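You operate a simulated robot arm through the tools that you are given. There is no shell and no other tool. Be economical: measure what you need, move in short steps, check, and stop when the job is done.

You are at the controls of a simulated robot arm. One attempt, no reset.

TASK
Put the grey holed scoop with an orange handle on the lower shelf of the metals bench. Take the clear jug and leave it on the teal notebook. Put the purple scrub brush on the red book cover. Put the clear bottle labelled "Serenhota" from the top of the glass bench on the press side of the long table and the clear bottle labelled "Orchava" on the low shelf of the glass bench. Take the drink can from the bench end by the cartons hole and put it on the teal book cover. Fetch the cream tube and stand it on top of the orange spool of string. Take the bundle of mixed paper on the rear half of the long timber bench and put it away in the steel cans drum. Put the steel can on the rear half of the long timber bench away on the wall shelf over the winder. Take the small tin box and leave it on the press side of the long table. Any order will do. Set down upright: grey holed scoop with an orange handle, clear jug, clear bottle, drink can, cream tube, steel can.

Only the result counts: the job must be done as asked and must still hold three seconds after the hand-in. Knocking over, shifting, dropping, spilling or breaking anything else fails it. A push-on lid holds only when it is set on centred and level and pressed home; a screw cap is set on level and turned clockwise until tight.

THE ROBOT
A 7-joint arm with a two-finger gripper on a trunk, on a base that drives. Base frame: it is fixed to the floor where the robot stands at the start and does not move with it; the origin is under the middle of the robot, x ahead of it, y to its left, z up. Readings come in m, rad, newtons and seconds.
It reaches about 0.832 m from its shoulder. Its first joint turns from -2.496 to 2.496 rad. Places, roughly: Steel cans drum [-12.1, -8.7, 0.8]; bundle of mixed paper (17x6x5 cm) [1.7, -6.3, 0.8]; clear bottle [-2.25, 0, 0.75]; clear jug (9x13x12 cm) [1.1, -0.2, 0.8]; cream tube [1.75, -6, 1]; drink can [1.25, -5.25, 0.75]; grey holed scoop with an orange ha (14x14x29 cm) [0.5, 0, 0.9]; low shelf of the glass bench [-1.9, 0, 0.3]; lower shelf of the metals bench [1.4, -2.8, 0.2]; press side of the long table [-1.5, -4, 0.8]; purple scrub brush (11x5x5 cm) [-0.8, 0.1, 0.9]; red book cover [-1.5, -4.5, 0.25]; small tin box (9x7x4 cm) [1.7, -7.6, 0.8]; spool of string (6x6x7 cm) [1.7, -6.1, 0.9]; steel can [1.75, -7.5, 0.75]; teal book cover [1.5, -5.5, 0.75]; teal notebook [0.75, 0, 0.75]; wall shelf over the winder (24x72 cm) [-5.54, -11.34, 1.3]. Payload 1.47 kg.
The tool frame sits at the grasp point between the pads (the TCP): z along the fingers, y along the line on which they close. The tips reach 0.016 m beyond it. The gripper opens to 0.087 m. The gripper's body begins 0.055 m behind the TCP.
Orientation is told as [roll, pitch, yaw] about the base's x, y, z axes, in that order, counted from this pose: with the fingers straight down and closing along the base's y, the tool's x points along the base's -x, its y along +y and its z along -z.

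THE INTERFACE
- The arm moves only by the tool apply_moves. Its argument "moves" is a list of rows, each a list of 3 entries, a list of its own where there are three numbers: the shift along the tool's x, y, z in m, then the turn, a rotation vector about the tool's x, y, z in degrees, then the opening, from 0 (shut) to 1 (fully open). In form: [[[tx, ty, tz], [rx, ry, rz], gripper], ...]. A call has 1 to 20 rows; each row is the pose to reach, as a shift and turn from the pose commanded when the call began, along the tool's axes at that moment. A row lasts 0.2 s, in which the tool goes at most 0.05 m and 0.15 rad; a call with a longer step from one row to the next is refused whole, and so is a gripper value outside its range. A pose out of reach is approached as far as the arm can. The call stops where the force on the tool passes 40 N (or 10 N more than at its start, if that is more) or the arm is blocked; 0.2 s more then pass. The fingers move at their own pace (about 0.045 m/s each) and stop on an object; they squeeze with about 28 N. The grip force told is the motor's: it shows also when the fingers shut on nothing. Time passes only in rows, and 0.2 s behind the last, so rows that repeat a pose let the fingers close. The reply holds the time, the measured pose of the TCP, the force on the tool along the base axes, the opening and the grip force, in the units named above and with some noise, with the torque about the TCP (base axes, N m) and any sound that the robot's microphone picked up.
- Cameras (640 x 400 px; columns grow to the right, rows downward): "scene" is now at [0.0739, 0.0581, 1.5457]; the picture's right is [1.00, -0.07, 0.00], its down [-0.06, -0.91, -0.41] and it looks along [0.03, 0.41, -0.91] (base axes); focal length 214 px, centre (320, 200). "wrist" rides on the gripper at [0.073, 0.012, -0.09] in the tool frame; the picture's right is [-0.16, 0.99, 0.00], its down [-0.72, -0.12, -0.68] and it looks along [-0.67, -0.11, 0.73] (tool axes); focal length 247 px, centre (320, 200). There is no depth. A picture from a camera that has moved, and an enlarged one, comes with that camera's place and axes in the base frame and with its lens.
- get_image(camera): a new picture of that camera. No time passes.
- lift_body(by): slides the trunk up (or, below 0, down) by that many m; the arm and the scene camera ride with it, the base frame stays. It gives what a move gives, with no picture.
- base_move(legs): drives the robot by 1 to 6 legs, each [ahead, left, turn to the left] in m, m and rad, along the robot's own axes; the way and the turn of a leg run together, so that a leg with both is an arc; at most 1.5 m and 3.142 rad a leg. The arm and the cameras ride along, it lands a little off, and it stops where it bumps. It gives what a move gives.
- aim_head(pan, tilt): turns the head with the scene camera to pan (to the left, within 1.501 rad either way) and tilt (down, from -0.506 to 1.204), counted from straight ahead of the robot. It gives what a move gives.
- inspect(camera, box): a new picture of the part [left, top, right, bottom] of that camera's present view, enlarged. No time passes.
- finish_job(): hands the job in; it is judged then, once.

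Work in short steps. Places have to be worked out from the pictures, the camera data and where the tool is seen: move nearer, look again, correct. Check each grasp and each placing, and mend what went wrong. You have 525 turns and 308 pictures in all, those below and enlarged ones among them. Open the gripper and draw the arm clear of the work before you hand the job in, unless the task says otherwise.

The tools are called after "Emit:" as a command line: name --argument value ..., lists and objects as JSON in quotes. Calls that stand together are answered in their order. apply_moves: Moves the arm, as the interface text tells. Its arguments: {"type":"object","properties":{"moves":{"type":"array"}},"required":["moves"]} The other tools are called the same way: lift_body (by) slides the trunk up or down; base_move (legs) drives the base; aim_head (pan, tilt) turns the head that bears the scene camera; get_image (camera) takes a picture; inspect (camera, box) takes an enlarged picture of a part of a camera's view; finish_job () hands the job in.

At the start:

```text
time_s: 0.0
tcp_pos: [0.2729, 0.2876, 1.1913]
orientation: [-0.001, 0.0, 0.002]
wrist_force: [0.6, 0.0, 0.6]
ft_torque: [-0.01, 0.0, 0.02]
grip_width: 0.0874
grasp_force: 0.2
trunk travel left (down, up): [-0.908, 0.332]
robot x, y, heading: [-0.0032, -0.0039, 0.002]
head pan, tilt: [1.499, 1.15]
```

scene: 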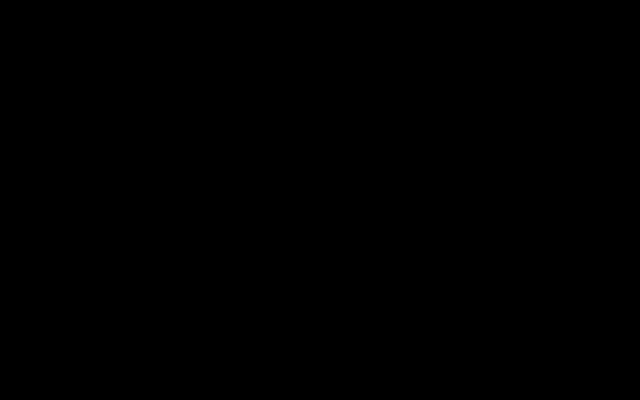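
wrist: 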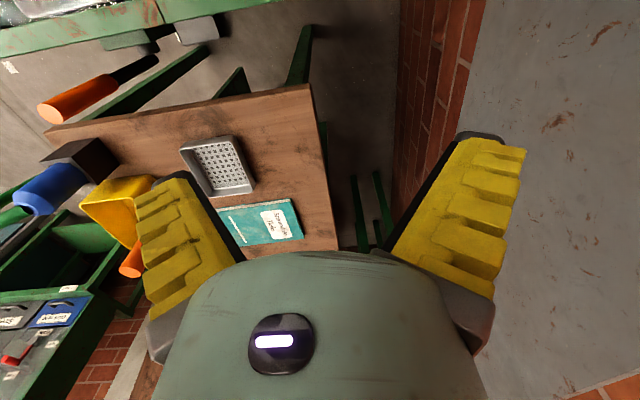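

The scene camera sees black (probably looking at the robot's own shoulder). I aim the head ahead and look.

Emit:
aim_head --pan 0 --tilt 0.6

Emit:
get_image --camera "scene"

```text
time_s: 1.6
tcp_pos: [0.2731, 0.2872, 1.1906]
orientation: [0.0, -0.001, 0.003]
wrist_force: [0.5, 0.1, 1.0]
ft_torque: [0.02, 0.03, 0.0]
grip_width: 0.0869
grasp_force: 0.0
trunk travel left (down, up): [-0.908, 0.332]
robot x, y, heading: [0.0023, -0.001, 0.002]
head pan, tilt: [0.0, 0.6]
```

```text
305 pictures are left
camera scene: at [0.1175, 0.0692, 1.5795], right [0.83, -0.56, 0.0], down [-0.36, -0.53, -0.77], along [0.43, 0.64, -0.64], focal length 214 px, centre (320, 200)
```

scene: 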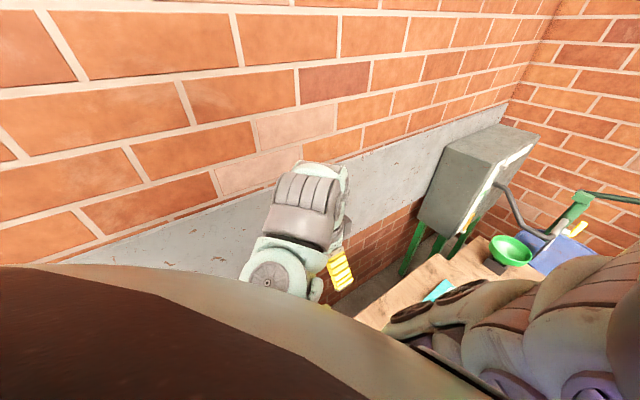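

The camera still points left, at about 0.98 rad of pan; perhaps the head was still moving. I look again.

Emit:
get_image --camera "scene"

```text
304 pictures are left
camera scene: at [0.1175, 0.0692, 1.5795], right [0.83, -0.56, 0.0], down [-0.36, -0.53, -0.77], along [0.43, 0.64, -0.64], focal length 214 px, centre (320, 200)
```

scene: 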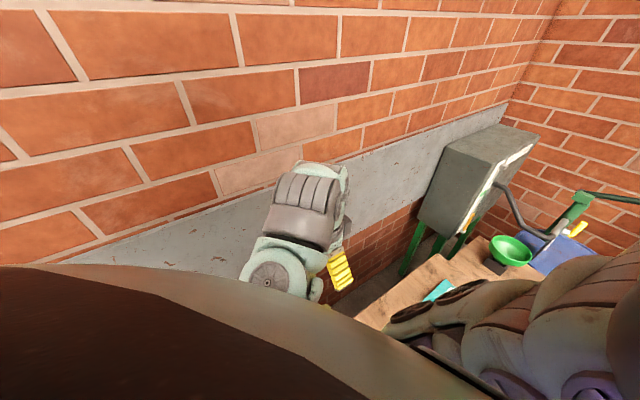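

I command the head again to let time pass.

Emit:
aim_head --pan 0 --tilt 0.6

Emit:
get_image --camera "scene"

```text
time_s: 2.2
tcp_pos: [0.2736, 0.2866, 1.1908]
orientation: [0.001, -0.001, -0.001]
wrist_force: [-0.4, -1.0, -0.8]
ft_torque: [0.04, -0.01, 0.0]
grip_width: 0.087
grasp_force: 0.1
trunk travel left (down, up): [-0.908, 0.332]
robot x, y, heading: [-0.0003, 0.0027, -0.004]
head pan, tilt: [0.0, 0.6]
```

```text
303 pictures are left
camera scene: at [0.1178, 0.0696, 1.5806], right [0.83, -0.56, 0.0], down [-0.35, -0.52, -0.78], along [0.44, 0.64, -0.63], focal length 214 px, centre (320, 200)
```

scene: 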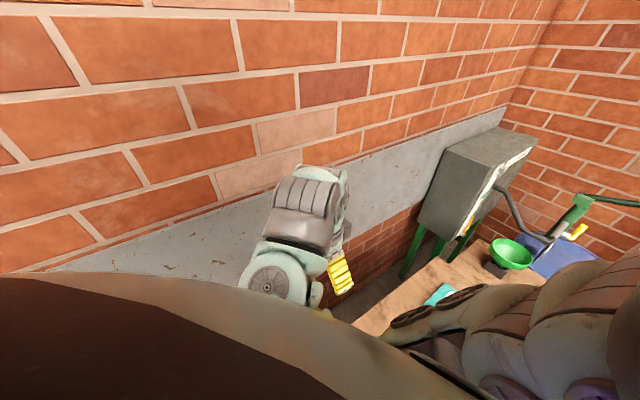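

The head appears blocked by the arm's own links. I move the tool forward and to the right, at the same height, to free it.

Emit:
apply_moves --moves '[[[-0.03, -0.03, 0], [0, 0, 0], 1], [[-0.06, -0.06, 0], [0, 0, 0], 1], [[-0.09, -0.09, 0], [0, 0, 0], 1], [[-0.12, -0.12, 0], [0, 0, 0], 1], [[-0.15, -0.15, 0], [0, 0, 0], 1], [[-0.18, -0.18, 0], [0, 0, 0], 1], [[-0.21, -0.21, 0], [0, 0, 0], 1], [[-0.24, -0.24, 0], [0, 0, 0], 1]]'

Emit:
aim_head --pan 0 --tilt 0.6

Emit:
get_image --camera "scene"

```text
time_s: 4.0
tcp_pos: [0.5135, 0.0461, 1.1917]
orientation: [0.0, 0.0, 0.005]
wrist_force: [-0.5, 0.2, -0.5]
ft_torque: [0.01, -0.04, -0.01]
grip_width: 0.0868
grasp_force: 0.0
out of reach, approached as far as the arm can: row 3, 4, 5, 6
trunk travel left (down, up): [-0.908, 0.332]
robot x, y, heading: [-0.0013, 0.0011, 0.001]
head pan, tilt: [0.0, 0.6]
```

```text
time_s: 4.6
tcp_pos: [0.5129, 0.0477, 1.1922]
orientation: [0.001, 0.0, -0.001]
wrist_force: [0.2, 0.7, 0.4]
ft_torque: [-0.02, 0.01, -0.02]
grip_width: 0.0871
grasp_force: 0.0
trunk travel left (down, up): [-0.908, 0.332]
robot x, y, heading: [0.0001, -0.0011, -0.002]
head pan, tilt: [0.0, 0.6]
```

```text
302 pictures are left
camera scene: at [0.1193, 0.0718, 1.5875], right [0.83, -0.56, 0.0], down [-0.32, -0.47, -0.83], along [0.46, 0.68, -0.56], focal length 214 px, centre (320, 200)
```

scene: 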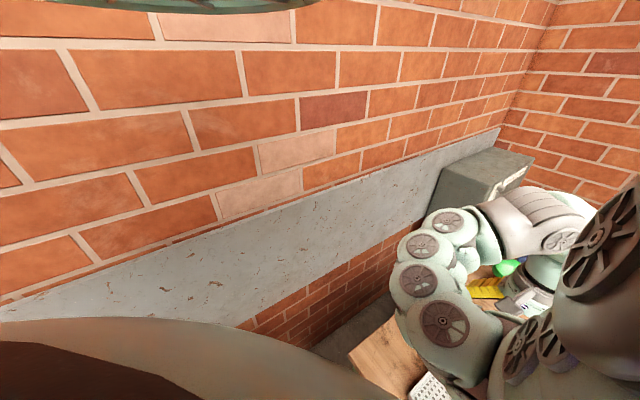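

Tilt is now right but pan sticks at 0.98. I test other pans to learn whether it's blocked.

Emit:
aim_head --pan -1.0 --tilt 0.3

Emit:
get_image --camera "scene"

```text
time_s: 5.9
tcp_pos: [0.5119, 0.0465, 1.1908]
orientation: [0.001, 0.001, 0.001]
wrist_force: [0.8, -0.4, -0.7]
ft_torque: [-0.01, 0.04, 0.0]
grip_width: 0.087
grasp_force: 0.0
trunk travel left (down, up): [-0.908, 0.332]
robot x, y, heading: [-0.0029, -0.001, 0.003]
head pan, tilt: [-1.0, 0.3]
```

```text
301 pictures are left
camera scene: at [0.1222, 0.0753, 1.608], right [0.82, -0.57, 0.0], down [-0.21, -0.3, -0.93], along [0.53, 0.77, -0.37], focal length 214 px, centre (320, 200)
```

scene: 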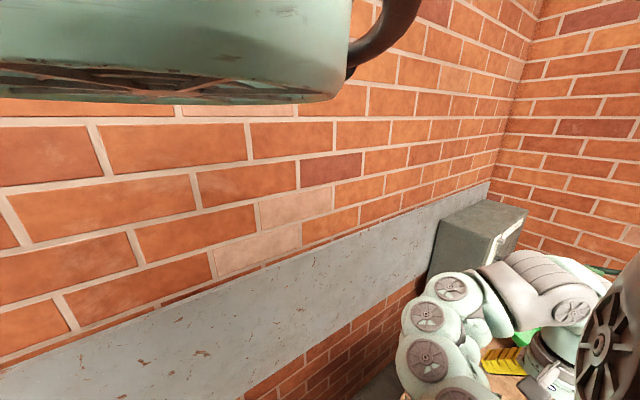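

Pan is stuck at ~0.96, most likely by the arm's upper link beside the head. I look with the wrist camera before moving more.

Emit:
get_image --camera "wrist"

```text
300 pictures are left
camera wrist: at [0.44, 0.0579, 1.2809], right [0.16, 0.99, 0.0], down [0.72, -0.12, 0.68], along [0.67, -0.11, -0.73], focal length 247 px, centre (320, 200)
```

wrist: 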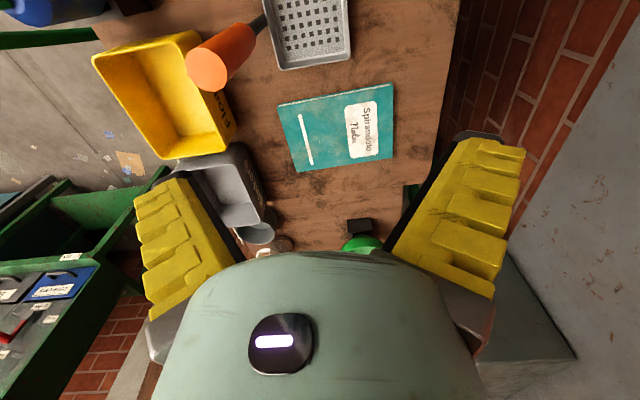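

The bench is well below. I swing the tool to the right to move the elbow away from the head.

Emit:
apply_moves --moves '[[[0, -0.04, 0], [0, 0, 0], 1], [[0, -0.08, 0], [0, 0, 0], 1], [[0, -0.12, 0], [0, 0, 0], 1], [[0, -0.16, 0], [0, 0, 0], 1], [[0, -0.2, 0], [0, 0, 0], 1], [[0, -0.24, 0], [0, 0, 0], 1], [[0, -0.28, 0], [0, 0, 0], 1], [[0, -0.32, 0], [0, 0, 0], 1], [[0, -0.36, 0], [0, 0, 0], 1], [[0, -0.4, 0], [0, 0, 0], 1]]'

Emit:
aim_head --pan 0 --tilt 0.6

Emit:
get_image --camera "scene"

Emit:
get_image --camera "wrist"

```text
time_s: 8.1
tcp_pos: [0.5124, -0.3535, 1.1907]
orientation: [0.001, 0.001, -0.004]
wrist_force: [-1.4, 0.2, -0.3]
ft_torque: [0.01, 0.03, 0.0]
grip_width: 0.0871
grasp_force: 0.0
trunk travel left (down, up): [-0.908, 0.332]
robot x, y, heading: [0.0006, 0.0001, -0.004]
head pan, tilt: [-1.0, 0.3]
```

```text
time_s: 9.3
tcp_pos: [0.5144, -0.3519, 1.1892]
orientation: [0.001, 0.0, 0.0]
wrist_force: [0.9, 0.0, -0.1]
ft_torque: [0.06, -0.01, -0.02]
grip_width: 0.0869
grasp_force: 0.1
trunk travel left (down, up): [-0.908, 0.332]
robot x, y, heading: [0.0004, 0.0016, 0.001]
head pan, tilt: [0.0, 0.6]
```

```text
299 pictures are left
camera scene: at [0.1206, 0.0737, 1.5956], right [0.83, -0.56, 0.0], down [-0.27, -0.4, -0.87], along [0.49, 0.72, -0.49], focal length 214 px, centre (320, 200)
```

scene: 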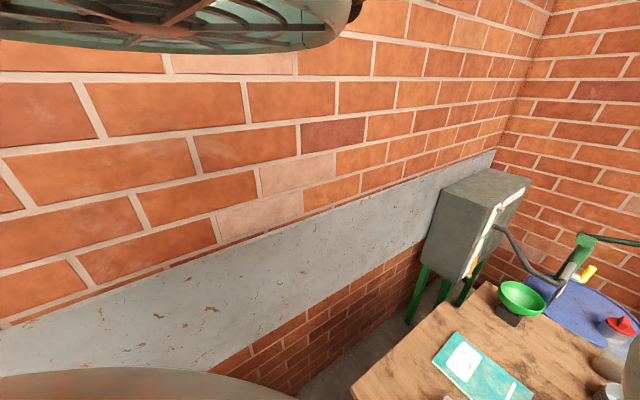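

```text
298 pictures are left
camera wrist: at [0.441, -0.341, 1.2794], right [0.16, 0.99, 0.0], down [0.72, -0.12, 0.68], along [0.67, -0.11, -0.73], focal length 247 px, centre (320, 200)
```

wrist: 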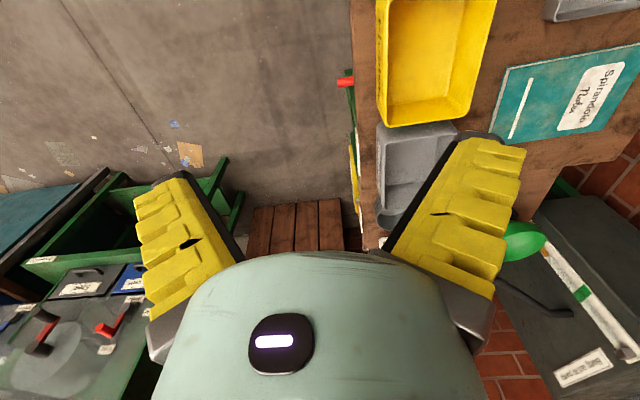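

The arm is now away yet pan is still ~0.98. I test whether the pan moves the other way and with the head level.

Emit:
aim_head --pan 0.5 --tilt -0.2

Emit:
aim_head --pan 0.0 --tilt -0.2

Emit:
get_image --camera "scene"

```text
time_s: 10.5
tcp_pos: [0.5138, -0.3509, 1.1907]
orientation: [0.001, 0.001, 0.0]
wrist_force: [0.2, 0.2, -0.2]
ft_torque: [-0.03, 0.04, 0.02]
grip_width: 0.0873
grasp_force: 0.0
trunk travel left (down, up): [-0.908, 0.332]
robot x, y, heading: [-0.0, -0.0043, 0.0]
head pan, tilt: [0.499, -0.201]
```

```text
time_s: 11.4
tcp_pos: [0.5138, -0.3511, 1.1903]
orientation: [-0.001, 0.001, -0.002]
wrist_force: [-0.1, 0.0, 0.6]
ft_torque: [-0.02, -0.01, 0.01]
grip_width: 0.0869
grasp_force: 0.1
trunk travel left (down, up): [-0.908, 0.332]
robot x, y, heading: [0.0017, -0.0014, -0.003]
head pan, tilt: [0.0, -0.201]
```

```text
297 pictures are left
camera scene: at [0.1529, -0.0013, 1.66], right [0.0, -1.0, 0.0], down [0.2, 0.0, -0.98], along [0.98, 0.0, 0.2], focal length 214 px, centre (320, 200)
```

scene: 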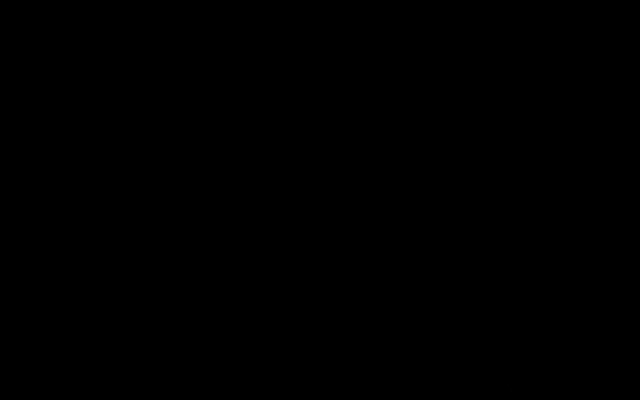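

The head now reaches pan 0, but the picture is black. I tilt down at pan 0.

Emit:
aim_head --pan 0.0 --tilt 0.5

Emit:
get_image --camera "scene"

```text
time_s: 12.5
tcp_pos: [0.5143, -0.3536, 1.191]
orientation: [-0.001, -0.002, 0.001]
wrist_force: [0.6, -0.9, -0.9]
ft_torque: [0.01, -0.01, 0.04]
grip_width: 0.087
grasp_force: 0.0
trunk travel left (down, up): [-0.908, 0.332]
robot x, y, heading: [-0.0001, -0.0003, -0.0]
head pan, tilt: [0.0, 0.499]
```

```text
296 pictures are left
camera scene: at [0.1607, -0.0014, 1.5965], right [0.0, -1.0, 0.0], down [-0.48, 0.0, -0.88], along [0.88, 0.0, -0.48], focal length 214 px, centre (320, 200)
```

scene: 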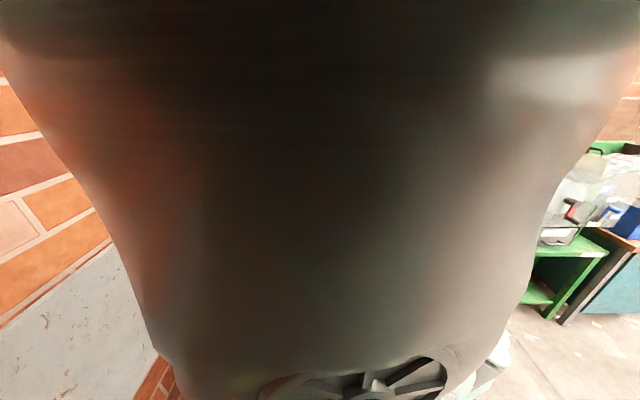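

The upper arm rises right before the camera. I extend the arm right and lower so the elbow drops.

Emit:
apply_moves --moves '[[[0, -0.04, 0.02], [0, 0, 0], 1], [[0, -0.08, 0.04], [0, 0, 0], 1], [[0, -0.12, 0.06], [0, 0, 0], 1], [[0, -0.16, 0.08], [0, 0, 0], 1], [[0.02, -0.2, 0.1], [0, 0, 0], 1], [[0.05, -0.23, 0.12], [0, 0, 0], 1], [[0.08, -0.25, 0.14], [0, 0, 0], 1], [[0.11, -0.27, 0.16], [0, 0, 0], 1], [[0.14, -0.28, 0.18], [0, 0, 0], 1], [[0.17, -0.3, 0.2], [0, 0, 0], 1]]'

Emit:
get_image --camera "scene"

```text
time_s: 14.7
tcp_pos: [0.3059, -0.4681, 1.1015]
orientation: [-0.001, 0.002, -0.001]
wrist_force: [-0.1, -0.9, 0.4]
ft_torque: [0.0, -0.06, -0.03]
grip_width: 0.0871
grasp_force: 0.0
out of reach, approached as far as the arm can: row 2, 3, 4, 5, 6, 7, 8, 9, 10
trunk travel left (down, up): [-0.908, 0.332]
robot x, y, heading: [-0.0006, -0.003, 0.001]
head pan, tilt: [0.0, 0.499]
```

```text
295 pictures are left
camera scene: at [0.1605, -0.0014, 1.5964], right [0.0, -1.0, 0.0], down [-0.48, 0.0, -0.88], along [0.88, 0.0, -0.48], focal length 214 px, centre (320, 200)
```

scene: 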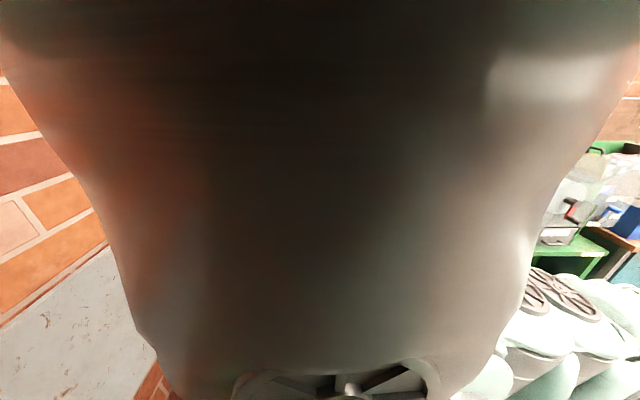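

The upper arm stands vertically in front of the head. Lifting the trunk and lowering the tool relative to it should drop the elbow.

Emit:
lift_body --by 0.3

Emit:
apply_moves --moves '[[[-0.01, 0.0, 0.04], [0, 0, 0], 1], [[-0.02, 0.0, 0.08], [0, 0, 0], 1], [[-0.03, 0, 0.12], [0, 0, 0], 1], [[-0.04, 0, 0.16], [0, 0, 0], 1], [[-0.05, 0, 0.2], [0, 0, 0], 1], [[-0.06, 0, 0.24], [0, 0, 0], 1], [[-0.07, 0, 0.28], [0, 0, 0], 1], [[-0.08, 0, 0.32], [0, 0, 0], 1], [[-0.09, 0, 0.36], [0, 0, 0], 1]]'

Emit:
get_image --camera "scene"

```text
time_s: 17.7
tcp_pos: [0.3075, -0.4692, 1.4025]
orientation: [0.0, 0.001, 0.002]
wrist_force: [0.2, 0.0, -0.2]
ft_torque: [0.0, 0.02, 0.0]
grip_width: 0.0869
grasp_force: 0.1
trunk travel left (down, up): [-1.208, 0.032]
robot x, y, heading: [-0.0004, -0.0004, -0.002]
head pan, tilt: [0.0, 0.499]
```

```text
time_s: 19.7
tcp_pos: [0.3321, -0.328, 1.215]
orientation: [0.001, 0.0, 0.002]
wrist_force: [-0.8, 0.0, 0.2]
ft_torque: [-0.03, 0.03, -0.01]
grip_width: 0.0871
grasp_force: 0.1
out of reach, approached as far as the arm can: row 1, 2, 3, 4, 5, 6, 7, 8, 9
trunk travel left (down, up): [-1.208, 0.032]
robot x, y, heading: [-0.0002, 0.0008, 0.001]
head pan, tilt: [0.0, 0.499]
```

```text
294 pictures are left
camera scene: at [0.1607, -0.0014, 1.8965], right [0.0, -1.0, 0.0], down [-0.48, 0.0, -0.88], along [0.88, 0.0, -0.48], focal length 214 px, centre (320, 200)
```

scene: 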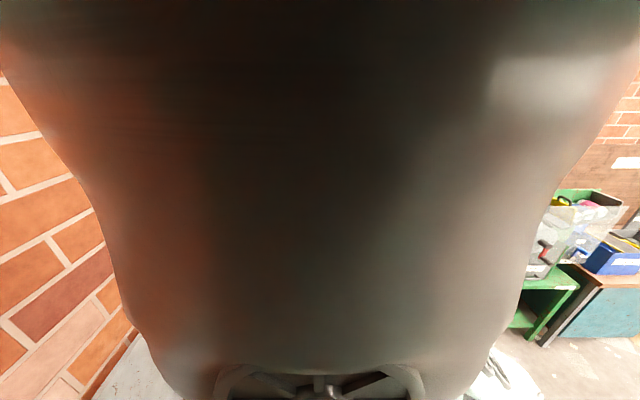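

Reach limits suggest the shoulder sits high (~1.5+) in front of the head. I rotate the wrist 180° so the wrist camera looks back at the robot to understand the geometry; first lower the trunk back.

Emit:
lift_body --by -0.3

Emit:
apply_moves --moves '[[[-0.04, 0, -0.03], [0, 0, 8], 1], [[-0.08, 0, -0.06], [0, 0, 16], 1], [[-0.12, 0, -0.09], [0, 0, 24], 1], [[-0.16, 0, -0.12], [0, 0, 32], 1], [[-0.18, 0, -0.16], [0, 0, 40], 1], [[-0.18, 0, -0.2], [0, 0, 48], 1], [[-0.18, 0, -0.24], [0, 0, 56], 1], [[-0.18, 0, -0.28], [0, 0, 64], 1], [[-0.18, 0, -0.3], [0, 0, 72], 1], [[-0.18, 0, -0.3], [0, 0, 80], 1], [[-0.18, 0, -0.3], [0, 0, 88], 1], [[-0.18, 0, -0.3], [0, 0, 96], 1], [[-0.18, 0, -0.3], [0, 0, 104], 1], [[-0.18, 0, -0.3], [0, 0, 112], 1], [[-0.18, 0, -0.3], [0, 0, 120], 1], [[-0.18, 0, -0.3], [0, 0, 128], 1]]'

Emit:
get_image --camera "wrist"

```text
time_s: 22.7
tcp_pos: [0.3323, -0.3277, 0.9163]
orientation: [-0.001, 0.0, 0.002]
wrist_force: [-0.2, 0.0, 0.4]
ft_torque: [-0.02, 0.0, 0.05]
grip_width: 0.087
grasp_force: 0.0
trunk travel left (down, up): [-0.908, 0.332]
robot x, y, heading: [0.0015, 0.002, -0.003]
head pan, tilt: [0.0, 0.499]
```

```text
time_s: 26.1
tcp_pos: [0.513, -0.3276, 1.2162]
orientation: [-0.001, 0.0, -2.236]
wrist_force: [0.1, 0.7, -0.5]
ft_torque: [-0.03, -0.01, 0.01]
grip_width: 0.0869
grasp_force: 0.0
trunk travel left (down, up): [-0.908, 0.332]
robot x, y, heading: [0.0006, 0.0032, -0.005]
head pan, tilt: [0.0, 0.499]
```

```text
293 pictures are left
camera wrist: at [0.5664, -0.2772, 1.3047], right [0.68, -0.73, 0.0], down [-0.54, -0.5, 0.68], along [-0.5, -0.46, -0.73], focal length 247 px, centre (320, 200)
```

wrist: 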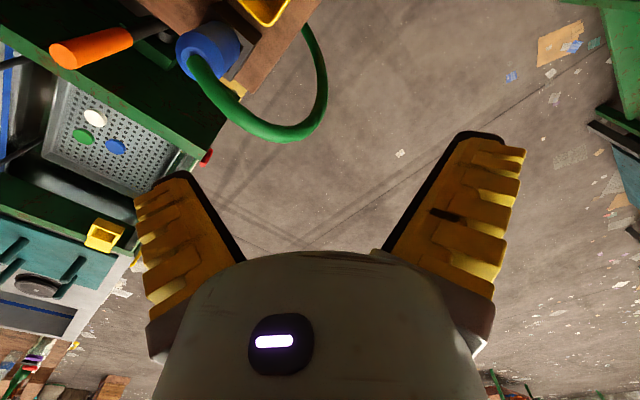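

Rotating works. I raise the tool high and forward to see whether the link before the head moves away.

Emit:
apply_moves --moves '[[[0, 0, -0.04], [0, 0, -8], 1], [[0, 0, -0.08], [0, 0, -16], 1], [[0, 0, -0.12], [0, 0, -24], 1], [[0, 0, -0.16], [0, 0, -32], 1], [[0, 0, -0.2], [0, 0, -40], 1], [[0, 0, -0.24], [0, 0, -48], 1], [[0, 0, -0.28], [0, 0, -56], 1], [[0, 0, -0.32], [0, 0, -64], 1], [[0, 0, -0.36], [0, 0, -72], 1], [[0, 0, -0.4], [0, 0, -80], 1], [[0, 0, -0.4], [0, 0, -88], 1], [[0, 0, -0.4], [0, 0, -96], 1]]'

Emit:
get_image --camera "scene"

```text
time_s: 28.7
tcp_pos: [0.5597, -0.3795, 1.4131]
orientation: [0.001, -0.004, -0.563]
wrist_force: [1.2, 1.4, -0.7]
ft_torque: [-0.13, 0.13, -0.04]
grip_width: 0.0872
grasp_force: 0.0
out of reach, approached as far as the arm can: row 1, 2, 3, 5, 6, 7, 8, 9, 10, 11, 12
trunk travel left (down, up): [-0.908, 0.332]
robot x, y, heading: [-0.0009, 0.0, -0.002]
head pan, tilt: [0.0, 0.499]
```

```text
292 pictures are left
camera scene: at [0.1606, -0.0014, 1.5964], right [0.0, -1.0, 0.0], down [-0.48, 0.0, -0.88], along [0.88, 0.0, -0.48], focal length 214 px, centre (320, 200)
```

scene: 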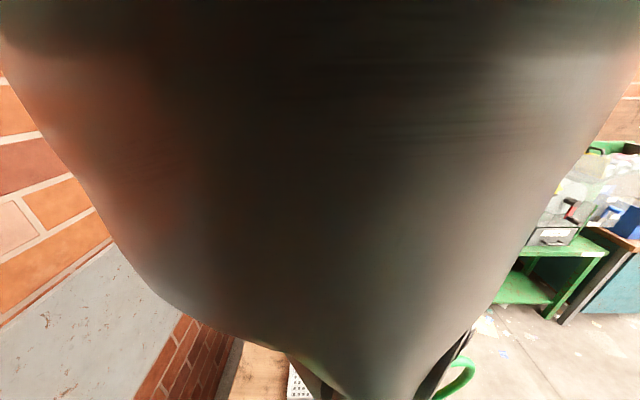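

The shoulder itself hangs before the head, so straight ahead is always hidden. I check the view to the right.

Emit:
aim_head --pan -1.2 --tilt 0.35

Emit:
get_image --camera "scene"

Emit:
get_image --camera "wrist"

```text
time_s: 30.1
tcp_pos: [0.5577, -0.3783, 1.4145]
orientation: [0.001, -0.003, -0.571]
wrist_force: [0.0, -0.1, -0.3]
ft_torque: [-0.01, 0.0, 0.02]
grip_width: 0.0869
grasp_force: 0.2
trunk travel left (down, up): [-0.908, 0.332]
robot x, y, heading: [0.0003, 0.0008, 0.004]
head pan, tilt: [-1.201, 0.351]
```

```text
291 pictures are left
camera scene: at [0.1524, -0.0439, 1.6091], right [-0.46, -0.89, 0.0], down [-0.32, 0.16, -0.94], along [0.83, -0.43, -0.35], focal length 214 px, centre (320, 200)
```

scene: 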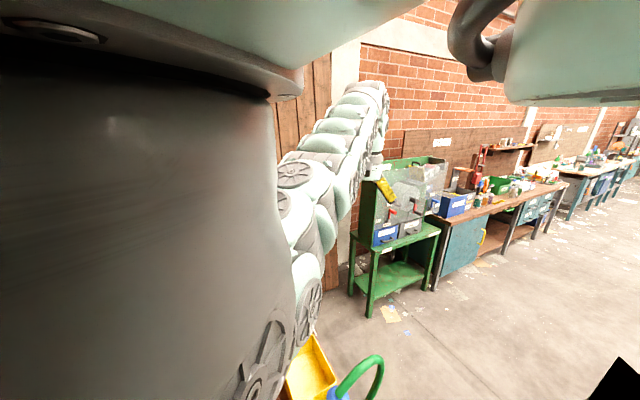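

```text
290 pictures are left
camera wrist: at [0.5028, -0.3307, 1.503], right [0.67, 0.75, 0.0], down [0.54, -0.49, 0.68], along [0.51, -0.45, -0.73], focal length 247 px, centre (320, 200)
```

wrist: 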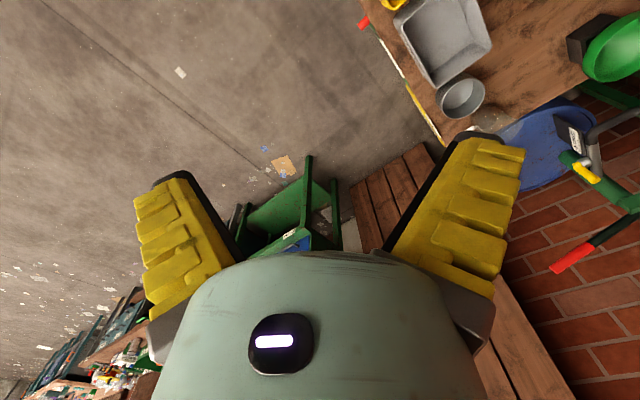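

The wrist camera is my best tool for things ahead. I lower the trunk 0.2 and turn the tool so the wrist camera looks over the front bench from its right side.

Emit:
lift_body --by -0.2

Emit:
apply_moves --moves '[[[0.0, 0, 0], [0, 0, -8], 1], [[0.0, 0, 0], [0, 0, -16], 1], [[0.0, 0, 0], [0, 0, -24], 1], [[0.0, 0, 0], [0, 0, -32], 1], [[0.0, 0, 0], [0, 0, -40], 1], [[0.0, 0, 0], [0, 0, -48], 1], [[0.0, 0, 0], [0, 0, -56], 1], [[0.0, 0, 0], [0, 0, -64], 1]]'

Emit:
get_image --camera "wrist"

Emit:
get_image --camera "scene"

```text
time_s: 32.2
tcp_pos: [0.5589, -0.3794, 1.2155]
orientation: [-0.002, -0.003, -0.569]
wrist_force: [0.7, 0.2, -0.6]
ft_torque: [0.03, 0.02, 0.01]
grip_width: 0.0871
grasp_force: 0.1
trunk travel left (down, up): [-0.708, 0.532]
robot x, y, heading: [0.0041, -0.0026, 0.0]
head pan, tilt: [-1.201, 0.351]
```

```text
time_s: 34.0
tcp_pos: [0.5588, -0.3795, 1.2139]
orientation: [-0.003, -0.001, 0.55]
wrist_force: [0.4, 0.0, 0.5]
ft_torque: [-0.02, -0.01, 0.04]
grip_width: 0.0869
grasp_force: 0.0
trunk travel left (down, up): [-0.708, 0.532]
robot x, y, heading: [0.001, 0.0009, 0.001]
head pan, tilt: [-1.201, 0.351]
```

```text
289 pictures are left
camera wrist: at [0.4895, -0.4082, 1.3032], right [-0.38, 0.92, 0.0], down [0.68, 0.28, 0.68], along [0.63, 0.26, -0.73], focal length 247 px, centre (320, 200)
```

wrist: 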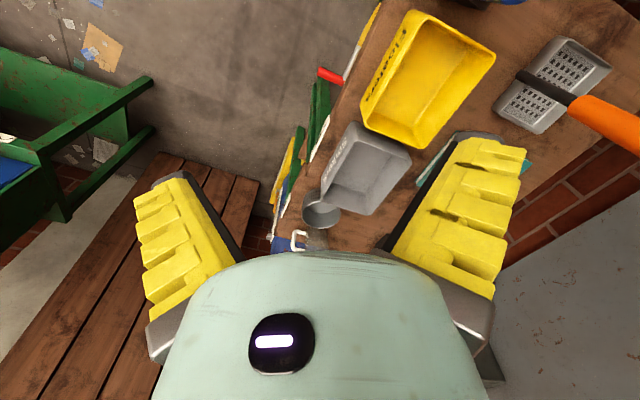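

```text
288 pictures are left
camera scene: at [0.1034, -0.0882, 1.4101], right [-0.93, -0.36, 0.0], down [-0.12, 0.32, -0.94], along [0.34, -0.88, -0.34], focal length 214 px, centre (320, 200)
```

scene: 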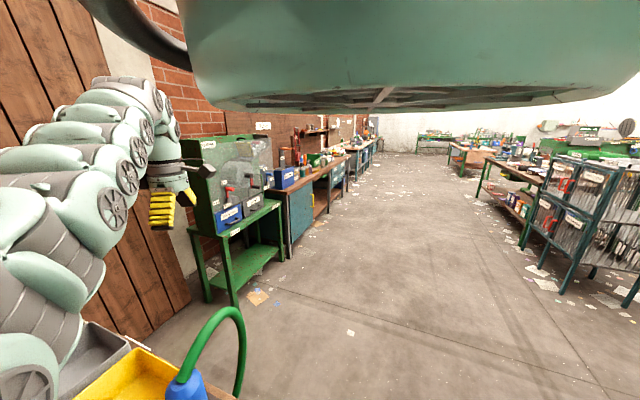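

Now the head is free and the right view is clear; jug handle is at about (1.05,-0.24,0.85), scoop handle stands vertical at about (0.48,-0.02). I test the horizontal gripper posture (camera on top): yaw to 180° first.

Emit:
apply_moves --moves '[[[0, 0, 0], [0, 0, -8], 1], [[0, 0, 0], [0, 0, -16], 1], [[0, 0, 0], [0, 0, -24], 1], [[0, 0, 0], [0, 0, -32], 1], [[0, 0, 0], [0, 0, -40], 1], [[0, 0, 0], [0, 0, -48], 1], [[0, 0, 0], [0, 0, -56], 1], [[0, 0, 0], [0, 0, -64], 1], [[0, 0, 0], [0, 0, -72], 1], [[0, 0, 0], [0, 0, -80], 1], [[0, 0, 0], [0, 0, -88], 1], [[0, 0, 0], [0, 0, -96], 1], [[0, 0, 0], [0, 0, -104], 1], [[0, 0, 0], [0, 0, -112], 1], [[0, 0, 0], [0, 0, -120], 1], [[0, 0, 0], [0, 0, -128], 1], [[0, 0, 0], [0, 0, -136], 1], [[0, 0, 0], [0, 0, -144], 1], [[0, 0, 0], [0, 0, -148.5], 1]]'

Emit:
apply_moves --moves '[[[0, 0, 0], [0, 8, 0], 1], [[0, 0, 0], [0, 16, 0], 1], [[0, 0, 0], [0, 24, 0], 1], [[0, 0, 0], [0, 32, 0], 1], [[0, 0, 0], [0, 40, 0], 1], [[0, 0, 0], [0, 48, 0], 1], [[0, 0, 0], [0, 56, 0], 1], [[0, 0, 0], [0, 64, 0], 1], [[0, 0, 0], [0, 72, 0], 1], [[0, 0, 0], [0, 80, 0], 1], [[0, 0, 0], [0, 88, 0], 1], [[0, 0, 0], [0, 90, 0], 1]]'

Emit:
get_image --camera "wrist"

```text
time_s: 38.0
tcp_pos: [0.5666, -0.2757, 1.1831]
orientation: [0.005, 0.012, 2.709]
wrist_force: [0.2, -1.0, 0.5]
ft_torque: [0.02, 0.02, 0.02]
grip_width: 0.087
grasp_force: 0.1
out of reach, approached as far as the arm can: row 12, 13, 14, 15, 16, 17, 18, 19
trunk travel left (down, up): [-0.708, 0.532]
robot x, y, heading: [-0.0025, 0.0008, -0.001]
head pan, tilt: [-1.201, 0.351]
```

```text
time_s: 40.6
tcp_pos: [0.7672, -0.3596, 1.1807]
orientation: [0.072, 1.487, 2.789]
wrist_force: [0.2, -0.2, -0.5]
ft_torque: [0.01, 0.02, 0.02]
grip_width: 0.0869
grasp_force: 0.0
out of reach, approached as far as the arm can: row 1, 2, 3, 4, 5, 6, 7, 8, 9, 10, 11, 12
trunk travel left (down, up): [-0.708, 0.532]
robot x, y, heading: [0.0026, 0.0022, -0.0]
head pan, tilt: [-1.201, 0.351]
```

```text
287 pictures are left
camera wrist: at [0.6871, -0.336, 1.2599], right [-0.42, -0.9, -0.15], down [-0.63, 0.41, -0.66], along [0.66, -0.18, -0.73], focal length 247 px, centre (320, 200)
```

wrist: 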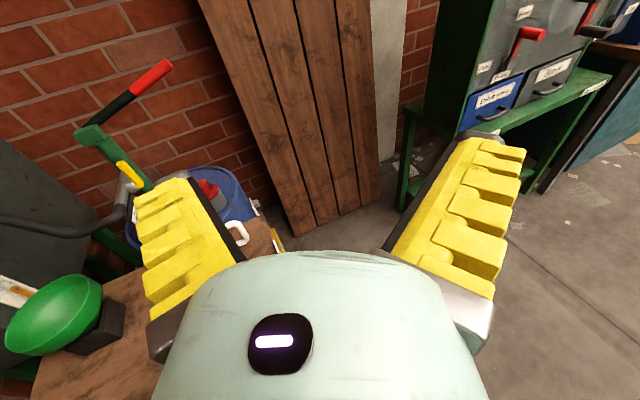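

Horizontal posture works. I'll approach from the bench's right side: drive sideways 0.9 m to the right (floor looks clear), then look at the surroundings.

Emit:
base_move --legs '[[-0.05, -0.9, 0]]'

Emit:
aim_head --pan 1.3 --tilt -0.2

Emit:
aim_head --pan 1.3 --tilt 0.5

Emit:
get_image --camera "scene"

```text
time_s: 45.4
tcp_pos: [0.715, -1.2597, 1.1811]
orientation: [0.068, 1.482, 2.782]
wrist_force: [0.1, -0.6, -0.1]
ft_torque: [-0.03, 0.01, 0.02]
grip_width: 0.087
grasp_force: 0.1
trunk travel left (down, up): [-0.708, 0.532]
robot x, y, heading: [-0.0541, -0.8991, -0.006]
head pan, tilt: [-1.201, 0.351]
```

```text
time_s: 47.6
tcp_pos: [0.7144, -1.2607, 1.1796]
orientation: [0.069, 1.485, 2.78]
wrist_force: [-0.3, -0.2, 1.1]
ft_torque: [-0.02, 0.02, -0.02]
grip_width: 0.0871
grasp_force: 0.1
trunk travel left (down, up): [-0.708, 0.532]
robot x, y, heading: [-0.0521, -0.8949, -0.001]
head pan, tilt: [1.3, -0.201]
```

```text
time_s: 48.7
tcp_pos: [0.715, -1.2609, 1.1794]
orientation: [0.065, 1.483, 2.78]
wrist_force: [0.4, 0.1, 0.3]
ft_torque: [0.04, 0.01, -0.02]
grip_width: 0.0867
grasp_force: 0.0
trunk travel left (down, up): [-0.708, 0.532]
robot x, y, heading: [-0.0517, -0.899, -0.002]
head pan, tilt: [1.3, 0.499]
```

```text
286 pictures are left
camera scene: at [0.0433, -0.8121, 1.3966], right [0.96, -0.27, 0.0], down [-0.13, -0.46, -0.88], along [0.24, 0.85, -0.48], focal length 214 px, centre (320, 200)
```

scene: 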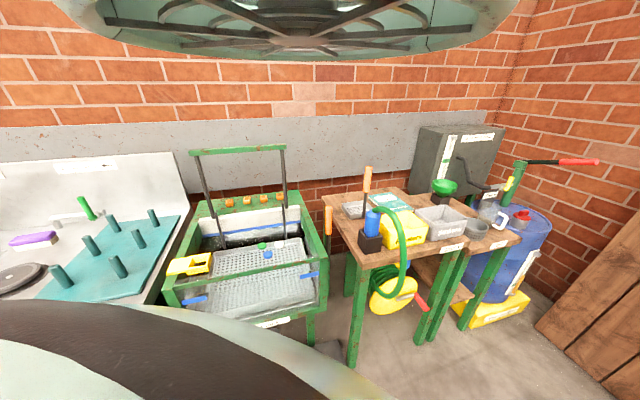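

The sink stands right where the robot stood at the start, so I need to learn what the robot's body is. I look steeply down and to the sides.

Emit:
aim_head --pan 1.5 --tilt 1.0

Emit:
get_image --camera "scene"

Emit:
aim_head --pan 1.3 --tilt -0.45

Emit:
get_image --camera "scene"

```text
time_s: 49.6
tcp_pos: [0.7144, -1.2599, 1.1791]
orientation: [0.067, 1.484, 2.781]
wrist_force: [-0.1, 1.2, -0.3]
ft_torque: [-0.02, 0.02, 0.02]
grip_width: 0.0873
grasp_force: 0.0
trunk travel left (down, up): [-0.708, 0.532]
robot x, y, heading: [-0.0476, -0.9008, 0.002]
head pan, tilt: [1.499, 1.0]
```

```text
285 pictures are left
camera scene: at [0.0237, -0.8301, 1.3554], right [1.0, -0.07, 0.0], down [-0.06, -0.84, -0.54], along [0.04, 0.54, -0.84], focal length 214 px, centre (320, 200)
```

scene: 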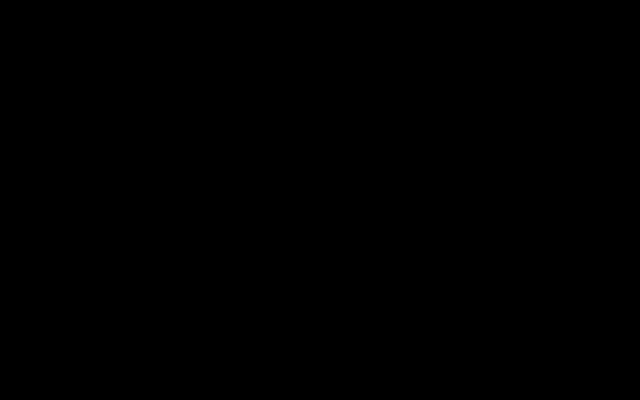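

```text
time_s: 51.2
tcp_pos: [0.7154, -1.2599, 1.1798]
orientation: [0.069, 1.484, 2.78]
wrist_force: [0.8, 0.1, 0.7]
ft_torque: [0.02, -0.03, 0.01]
grip_width: 0.0869
grasp_force: 0.1
trunk travel left (down, up): [-0.708, 0.532]
robot x, y, heading: [-0.0517, -0.9011, -0.002]
head pan, tilt: [1.3, -0.45]
```

```text
284 pictures are left
camera scene: at [0.0375, -0.8321, 1.4792], right [0.96, -0.27, 0.0], down [0.12, 0.42, -0.9], along [0.24, 0.87, 0.43], focal length 214 px, centre (320, 200)
```

scene: 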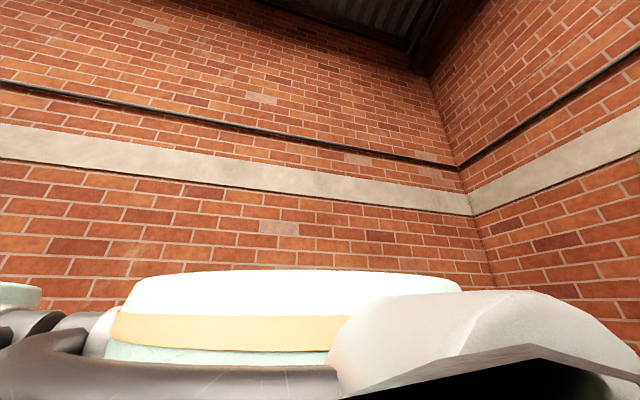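

Looking down far is blocked by the body shell. I try a gentler downward look to see what is under the robot.

Emit:
aim_head --pan 1.5 --tilt 0.72

Emit:
get_image --camera "scene"

Emit:
aim_head --pan -1.5 --tilt -0.25

Emit:
aim_head --pan -1.5 --tilt 0.6

Emit:
get_image --camera "scene"

```text
time_s: 52.6
tcp_pos: [0.7154, -1.2598, 1.1796]
orientation: [0.067, 1.484, 2.781]
wrist_force: [-0.3, 0.6, -0.3]
ft_torque: [0.04, 0.03, 0.0]
grip_width: 0.087
grasp_force: 0.1
trunk travel left (down, up): [-0.708, 0.532]
robot x, y, heading: [-0.0519, -0.8987, 0.003]
head pan, tilt: [1.499, 0.721]
```

```text
283 pictures are left
camera scene: at [0.0248, -0.8158, 1.377], right [1.0, -0.07, 0.0], down [-0.05, -0.66, -0.75], along [0.06, 0.75, -0.66], focal length 214 px, centre (320, 200)
```

scene: 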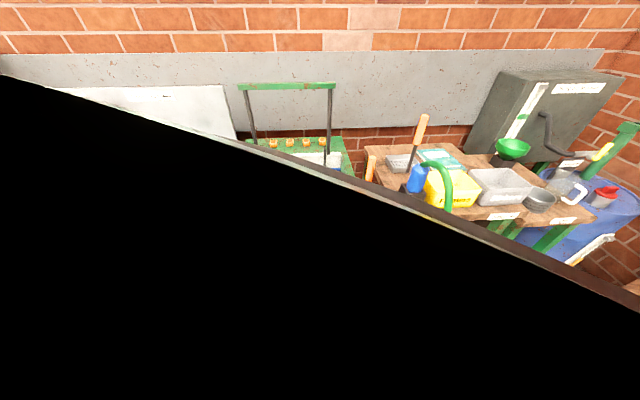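

```text
time_s: 55.2
tcp_pos: [0.7155, -1.2591, 1.1793]
orientation: [0.066, 1.483, 2.783]
wrist_force: [-0.1, -0.6, -0.8]
ft_torque: [0.02, -0.02, -0.03]
grip_width: 0.0872
grasp_force: 0.0
trunk travel left (down, up): [-0.708, 0.532]
robot x, y, heading: [-0.0507, -0.8973, -0.0]
head pan, tilt: [-1.499, -0.25]
```

```text
time_s: 56.4
tcp_pos: [0.7154, -1.2601, 1.1799]
orientation: [0.066, 1.482, 2.783]
wrist_force: [-0.1, 0.0, 0.0]
ft_torque: [-0.01, -0.01, 0.03]
grip_width: 0.0872
grasp_force: 0.1
trunk travel left (down, up): [-0.708, 0.532]
robot x, y, heading: [-0.0506, -0.9008, -0.002]
head pan, tilt: [-1.499, 0.6]
```

```text
282 pictures are left
camera scene: at [0.0247, -0.9879, 1.3874], right [-1.0, -0.07, 0.0], down [-0.04, 0.56, -0.83], along [0.06, -0.82, -0.56], focal length 214 px, centre (320, 200)
```

scene: 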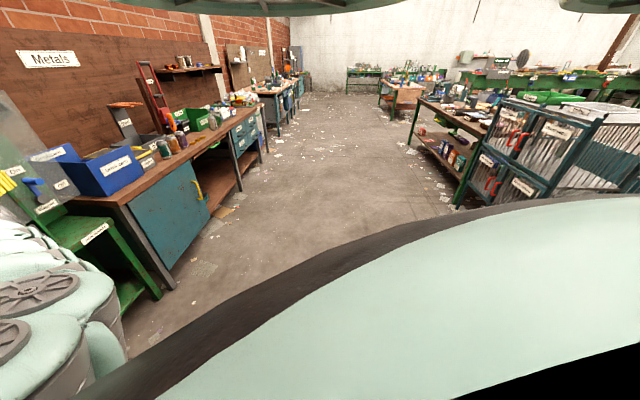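

The robot is an overhead-type body, so it can hover over furniture edges. For the scoop I'll approach its vertical handle at (0.48,-0.02) horizontally, heading ~0.42 rad, clear of the blue bottle. First I retract the arm here in the open.

Emit:
apply_moves --moves '[[[0, 0, -0.04], [0, -1.2, 0], 1], [[0, 0, -0.08], [0, -2.4, 0], 1], [[0, 0, -0.12], [0, -3.6, 0], 1], [[0, 0, -0.16], [0, -4.8, 0], 1], [[0, 0, -0.2], [0, -4.8, 0], 1]]'

Emit:
aim_head --pan -1.3 --tilt 0.4

Emit:
get_image --camera "scene"

Emit:
get_image --camera "wrist"

```text
time_s: 57.6
tcp_pos: [0.7005, -1.2772, 1.1708]
orientation: [0.042, 1.434, 2.757]
wrist_force: [-0.3, -0.3, 0.2]
ft_torque: [-0.02, 0.03, 0.0]
grip_width: 0.087
grasp_force: 0.1
out of reach, approached as far as the arm can: row 1, 2, 3, 4, 5
trunk travel left (down, up): [-0.708, 0.532]
robot x, y, heading: [-0.051, -0.8986, -0.001]
head pan, tilt: [-1.499, 0.6]
```

```text
time_s: 58.3
tcp_pos: [0.7004, -1.2781, 1.1723]
orientation: [0.043, 1.434, 2.758]
wrist_force: [0.3, 0.1, -0.3]
ft_torque: [0.01, -0.02, -0.02]
grip_width: 0.0868
grasp_force: 0.2
trunk travel left (down, up): [-0.708, 0.532]
robot x, y, heading: [-0.0528, -0.9, -0.008]
head pan, tilt: [-1.3, 0.4]
```

```text
281 pictures are left
camera scene: at [0.043, -0.989, 1.4055], right [-0.96, -0.26, 0.0], down [-0.1, 0.38, -0.92], along [0.24, -0.89, -0.39], focal length 214 px, centre (320, 200)
```

scene: 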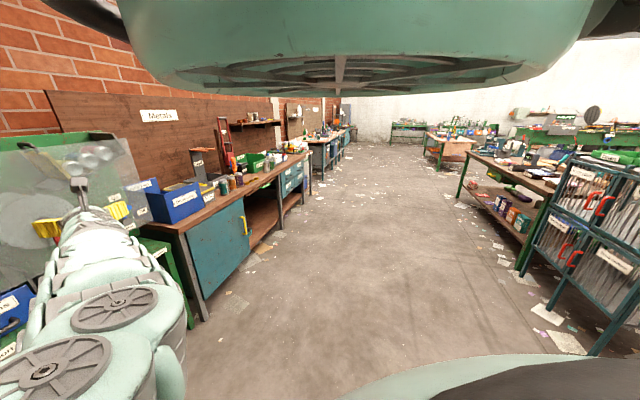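

```text
280 pictures are left
camera wrist: at [0.6242, -1.2561, 1.2551], right [-0.43, -0.89, -0.15], down [-0.66, 0.42, -0.62], along [0.62, -0.17, -0.77], focal length 247 px, centre (320, 200)
```

wrist: 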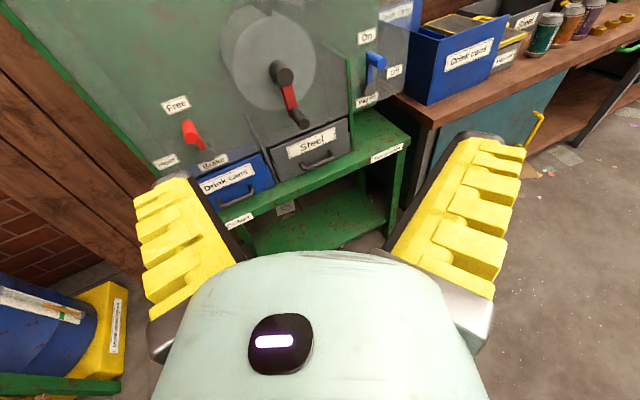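

Retraction is refused in this posture. I probe: lower the tool straight down 0.2 to see what the arm allows.

Emit:
apply_moves --moves '[[[-0.04, 0, 0], [0, 0, 0], 1], [[-0.08, 0, 0], [0, 0, 0], 1], [[-0.12, 0, 0], [0, 0, 0], 1], [[-0.16, 0, 0], [0, 0, 0], 1], [[-0.2, 0, 0], [0, 0, 0], 1]]'

Emit:
apply_moves --moves '[[[0, 0, -0.04], [0, 0, 0], 1], [[0, 0, -0.08], [0, 0, 0], 1], [[0, 0, -0.12], [0, 0, 0], 1], [[0, 0, -0.16], [0, 0, 0], 1], [[0, 0, -0.2], [0, 0, 0], 1]]'

```text
time_s: 59.5
tcp_pos: [0.6693, -1.2625, 0.9745]
orientation: [0.001, 1.403, 2.712]
wrist_force: [-3.6, -2.5, -0.9]
ft_torque: [-0.03, -0.14, 0.27]
grip_width: 0.0869
grasp_force: 0.1
trunk travel left (down, up): [-0.708, 0.532]
robot x, y, heading: [-0.051, -0.8995, 0.0]
head pan, tilt: [-1.3, 0.4]
```

```text
time_s: 60.7
tcp_pos: [0.4895, -1.1814, 1.0081]
orientation: [0.026, 1.399, 2.742]
wrist_force: [0.2, 0.2, -0.2]
ft_torque: [0.02, 0.05, 0.01]
grip_width: 0.0869
grasp_force: 0.1
trunk travel left (down, up): [-0.708, 0.532]
robot x, y, heading: [-0.0496, -0.8969, -0.004]
head pan, tilt: [-1.3, 0.4]
```

Lower down, the horizontal posture retracts fine. I level the tool and turn the base by 0.85 rad here in the open.

Emit:
apply_moves --moves '[[[0, 0, 0], [0, 5, 0], 1], [[0, 0, 0], [0, 9.7, 0], 1], [[0, 0, 0], [0, 9.7, 0], 1]]'

Emit:
base_move --legs '[[0, 0, 0.85]]'

Emit:
get_image --camera "wrist"

```text
time_s: 61.5
tcp_pos: [0.4893, -1.1814, 1.0093]
orientation: [1.663, 1.565, -1.906]
wrist_force: [-0.2, -0.6, -0.6]
ft_torque: [-0.02, 0.0, -0.06]
grip_width: 0.0869
grasp_force: 0.1
trunk travel left (down, up): [-0.708, 0.532]
robot x, y, heading: [-0.05, -0.8962, 0.0]
head pan, tilt: [-1.3, 0.4]
```

```text
time_s: 64.1
tcp_pos: [0.5194, -0.6781, 1.0077]
orientation: [1.433, 1.562, -1.285]
wrist_force: [0.3, 0.3, -0.2]
ft_torque: [0.03, 0.04, -0.01]
grip_width: 0.087
grasp_force: 0.1
trunk travel left (down, up): [-0.708, 0.532]
robot x, y, heading: [-0.0493, -0.8973, 0.853]
head pan, tilt: [-1.3, 0.4]
```

```text
279 pictures are left
camera wrist: at [0.4413, -0.7257, 1.0807], right [0.41, -0.9, -0.15], down [-0.67, -0.18, -0.72], along [0.62, 0.4, -0.67], focal length 247 px, centre (320, 200)
```

wrist: 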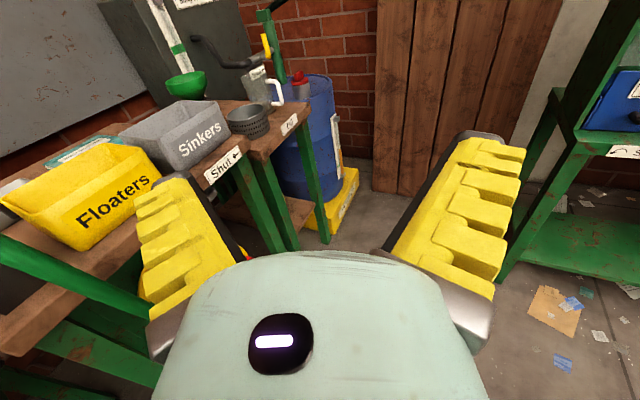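

Nice view. Now I drive to the scoop staging point: world (-0.4,0) first, then (0,+0.55).

Emit:
base_move --legs '[[-0.264, 0.3, 0]]'

Emit:
get_image --camera "wrist"

```text
time_s: 66.6
tcp_pos: [0.1221, -0.6793, 1.0081]
orientation: [1.415, 1.564, -1.307]
wrist_force: [0.6, -0.7, 0.4]
ft_torque: [0.0, -0.01, -0.01]
grip_width: 0.0872
grasp_force: 0.0
trunk travel left (down, up): [-0.708, 0.532]
robot x, y, heading: [-0.4508, -0.8923, 0.848]
head pan, tilt: [-1.3, 0.4]
```

```text
278 pictures are left
camera wrist: at [0.0442, -0.7267, 1.0807], right [0.4, -0.9, -0.15], down [-0.67, -0.18, -0.72], along [0.63, 0.39, -0.67], focal length 247 px, centre (320, 200)
```

wrist: 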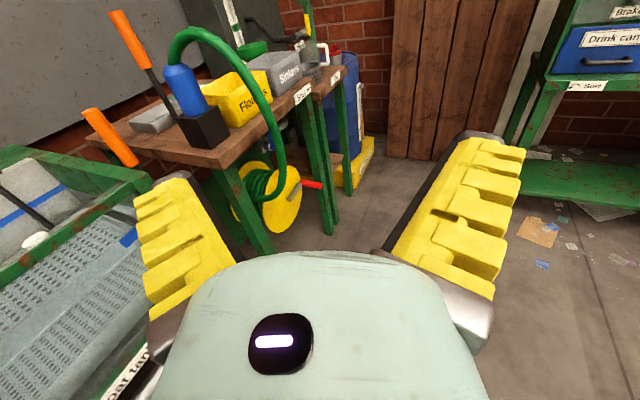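

The scoop handle is at about (0.49,-0.03), orange part z≈0.95–1.04; another orange lever sits at (0.29,-0.10,0.9), so I tilt the tool 15° downward and approach at z≈1.0 above it. Drive to staging.

Emit:
apply_moves --moves '[[[0.01, 0, 0], [0, -8, 0], 1], [[0.02, 0, 0], [0, -15, 0], 1], [[0.03, 0, 0], [0, -15, 0], 1]]'

Emit:
base_move --legs '[[0.413, 0.363, 0]]'

Emit:
get_image --camera "wrist"

```text
time_s: 67.4
tcp_pos: [0.1278, -0.689, 1.029]
orientation: [0.069, 1.404, -2.71]
wrist_force: [-0.2, -1.0, -0.3]
ft_torque: [-0.02, 0.0, 0.0]
grip_width: 0.0869
grasp_force: 0.0
out of reach, approached as far as the arm can: row 2, 3
trunk travel left (down, up): [-0.708, 0.532]
robot x, y, heading: [-0.4519, -0.8972, 0.842]
head pan, tilt: [-1.3, 0.4]
```

```text
time_s: 70.6
tcp_pos: [0.1271, -0.1401, 1.0271]
orientation: [0.047, 1.403, -2.727]
wrist_force: [0.2, -0.1, -0.4]
ft_torque: [-0.01, 0.0, -0.01]
grip_width: 0.0871
grasp_force: 0.1
trunk travel left (down, up): [-0.708, 0.532]
robot x, y, heading: [-0.4524, -0.3495, 0.849]
head pan, tilt: [-1.3, 0.4]
```

```text
277 pictures are left
camera wrist: at [0.0591, -0.1783, 1.1147], right [0.33, -0.93, -0.15], down [-0.78, -0.18, -0.6], along [0.53, 0.32, -0.78], focal length 247 px, centre (320, 200)
```

wrist: 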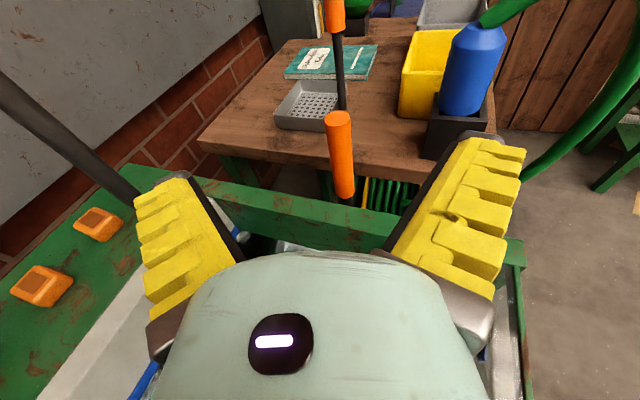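

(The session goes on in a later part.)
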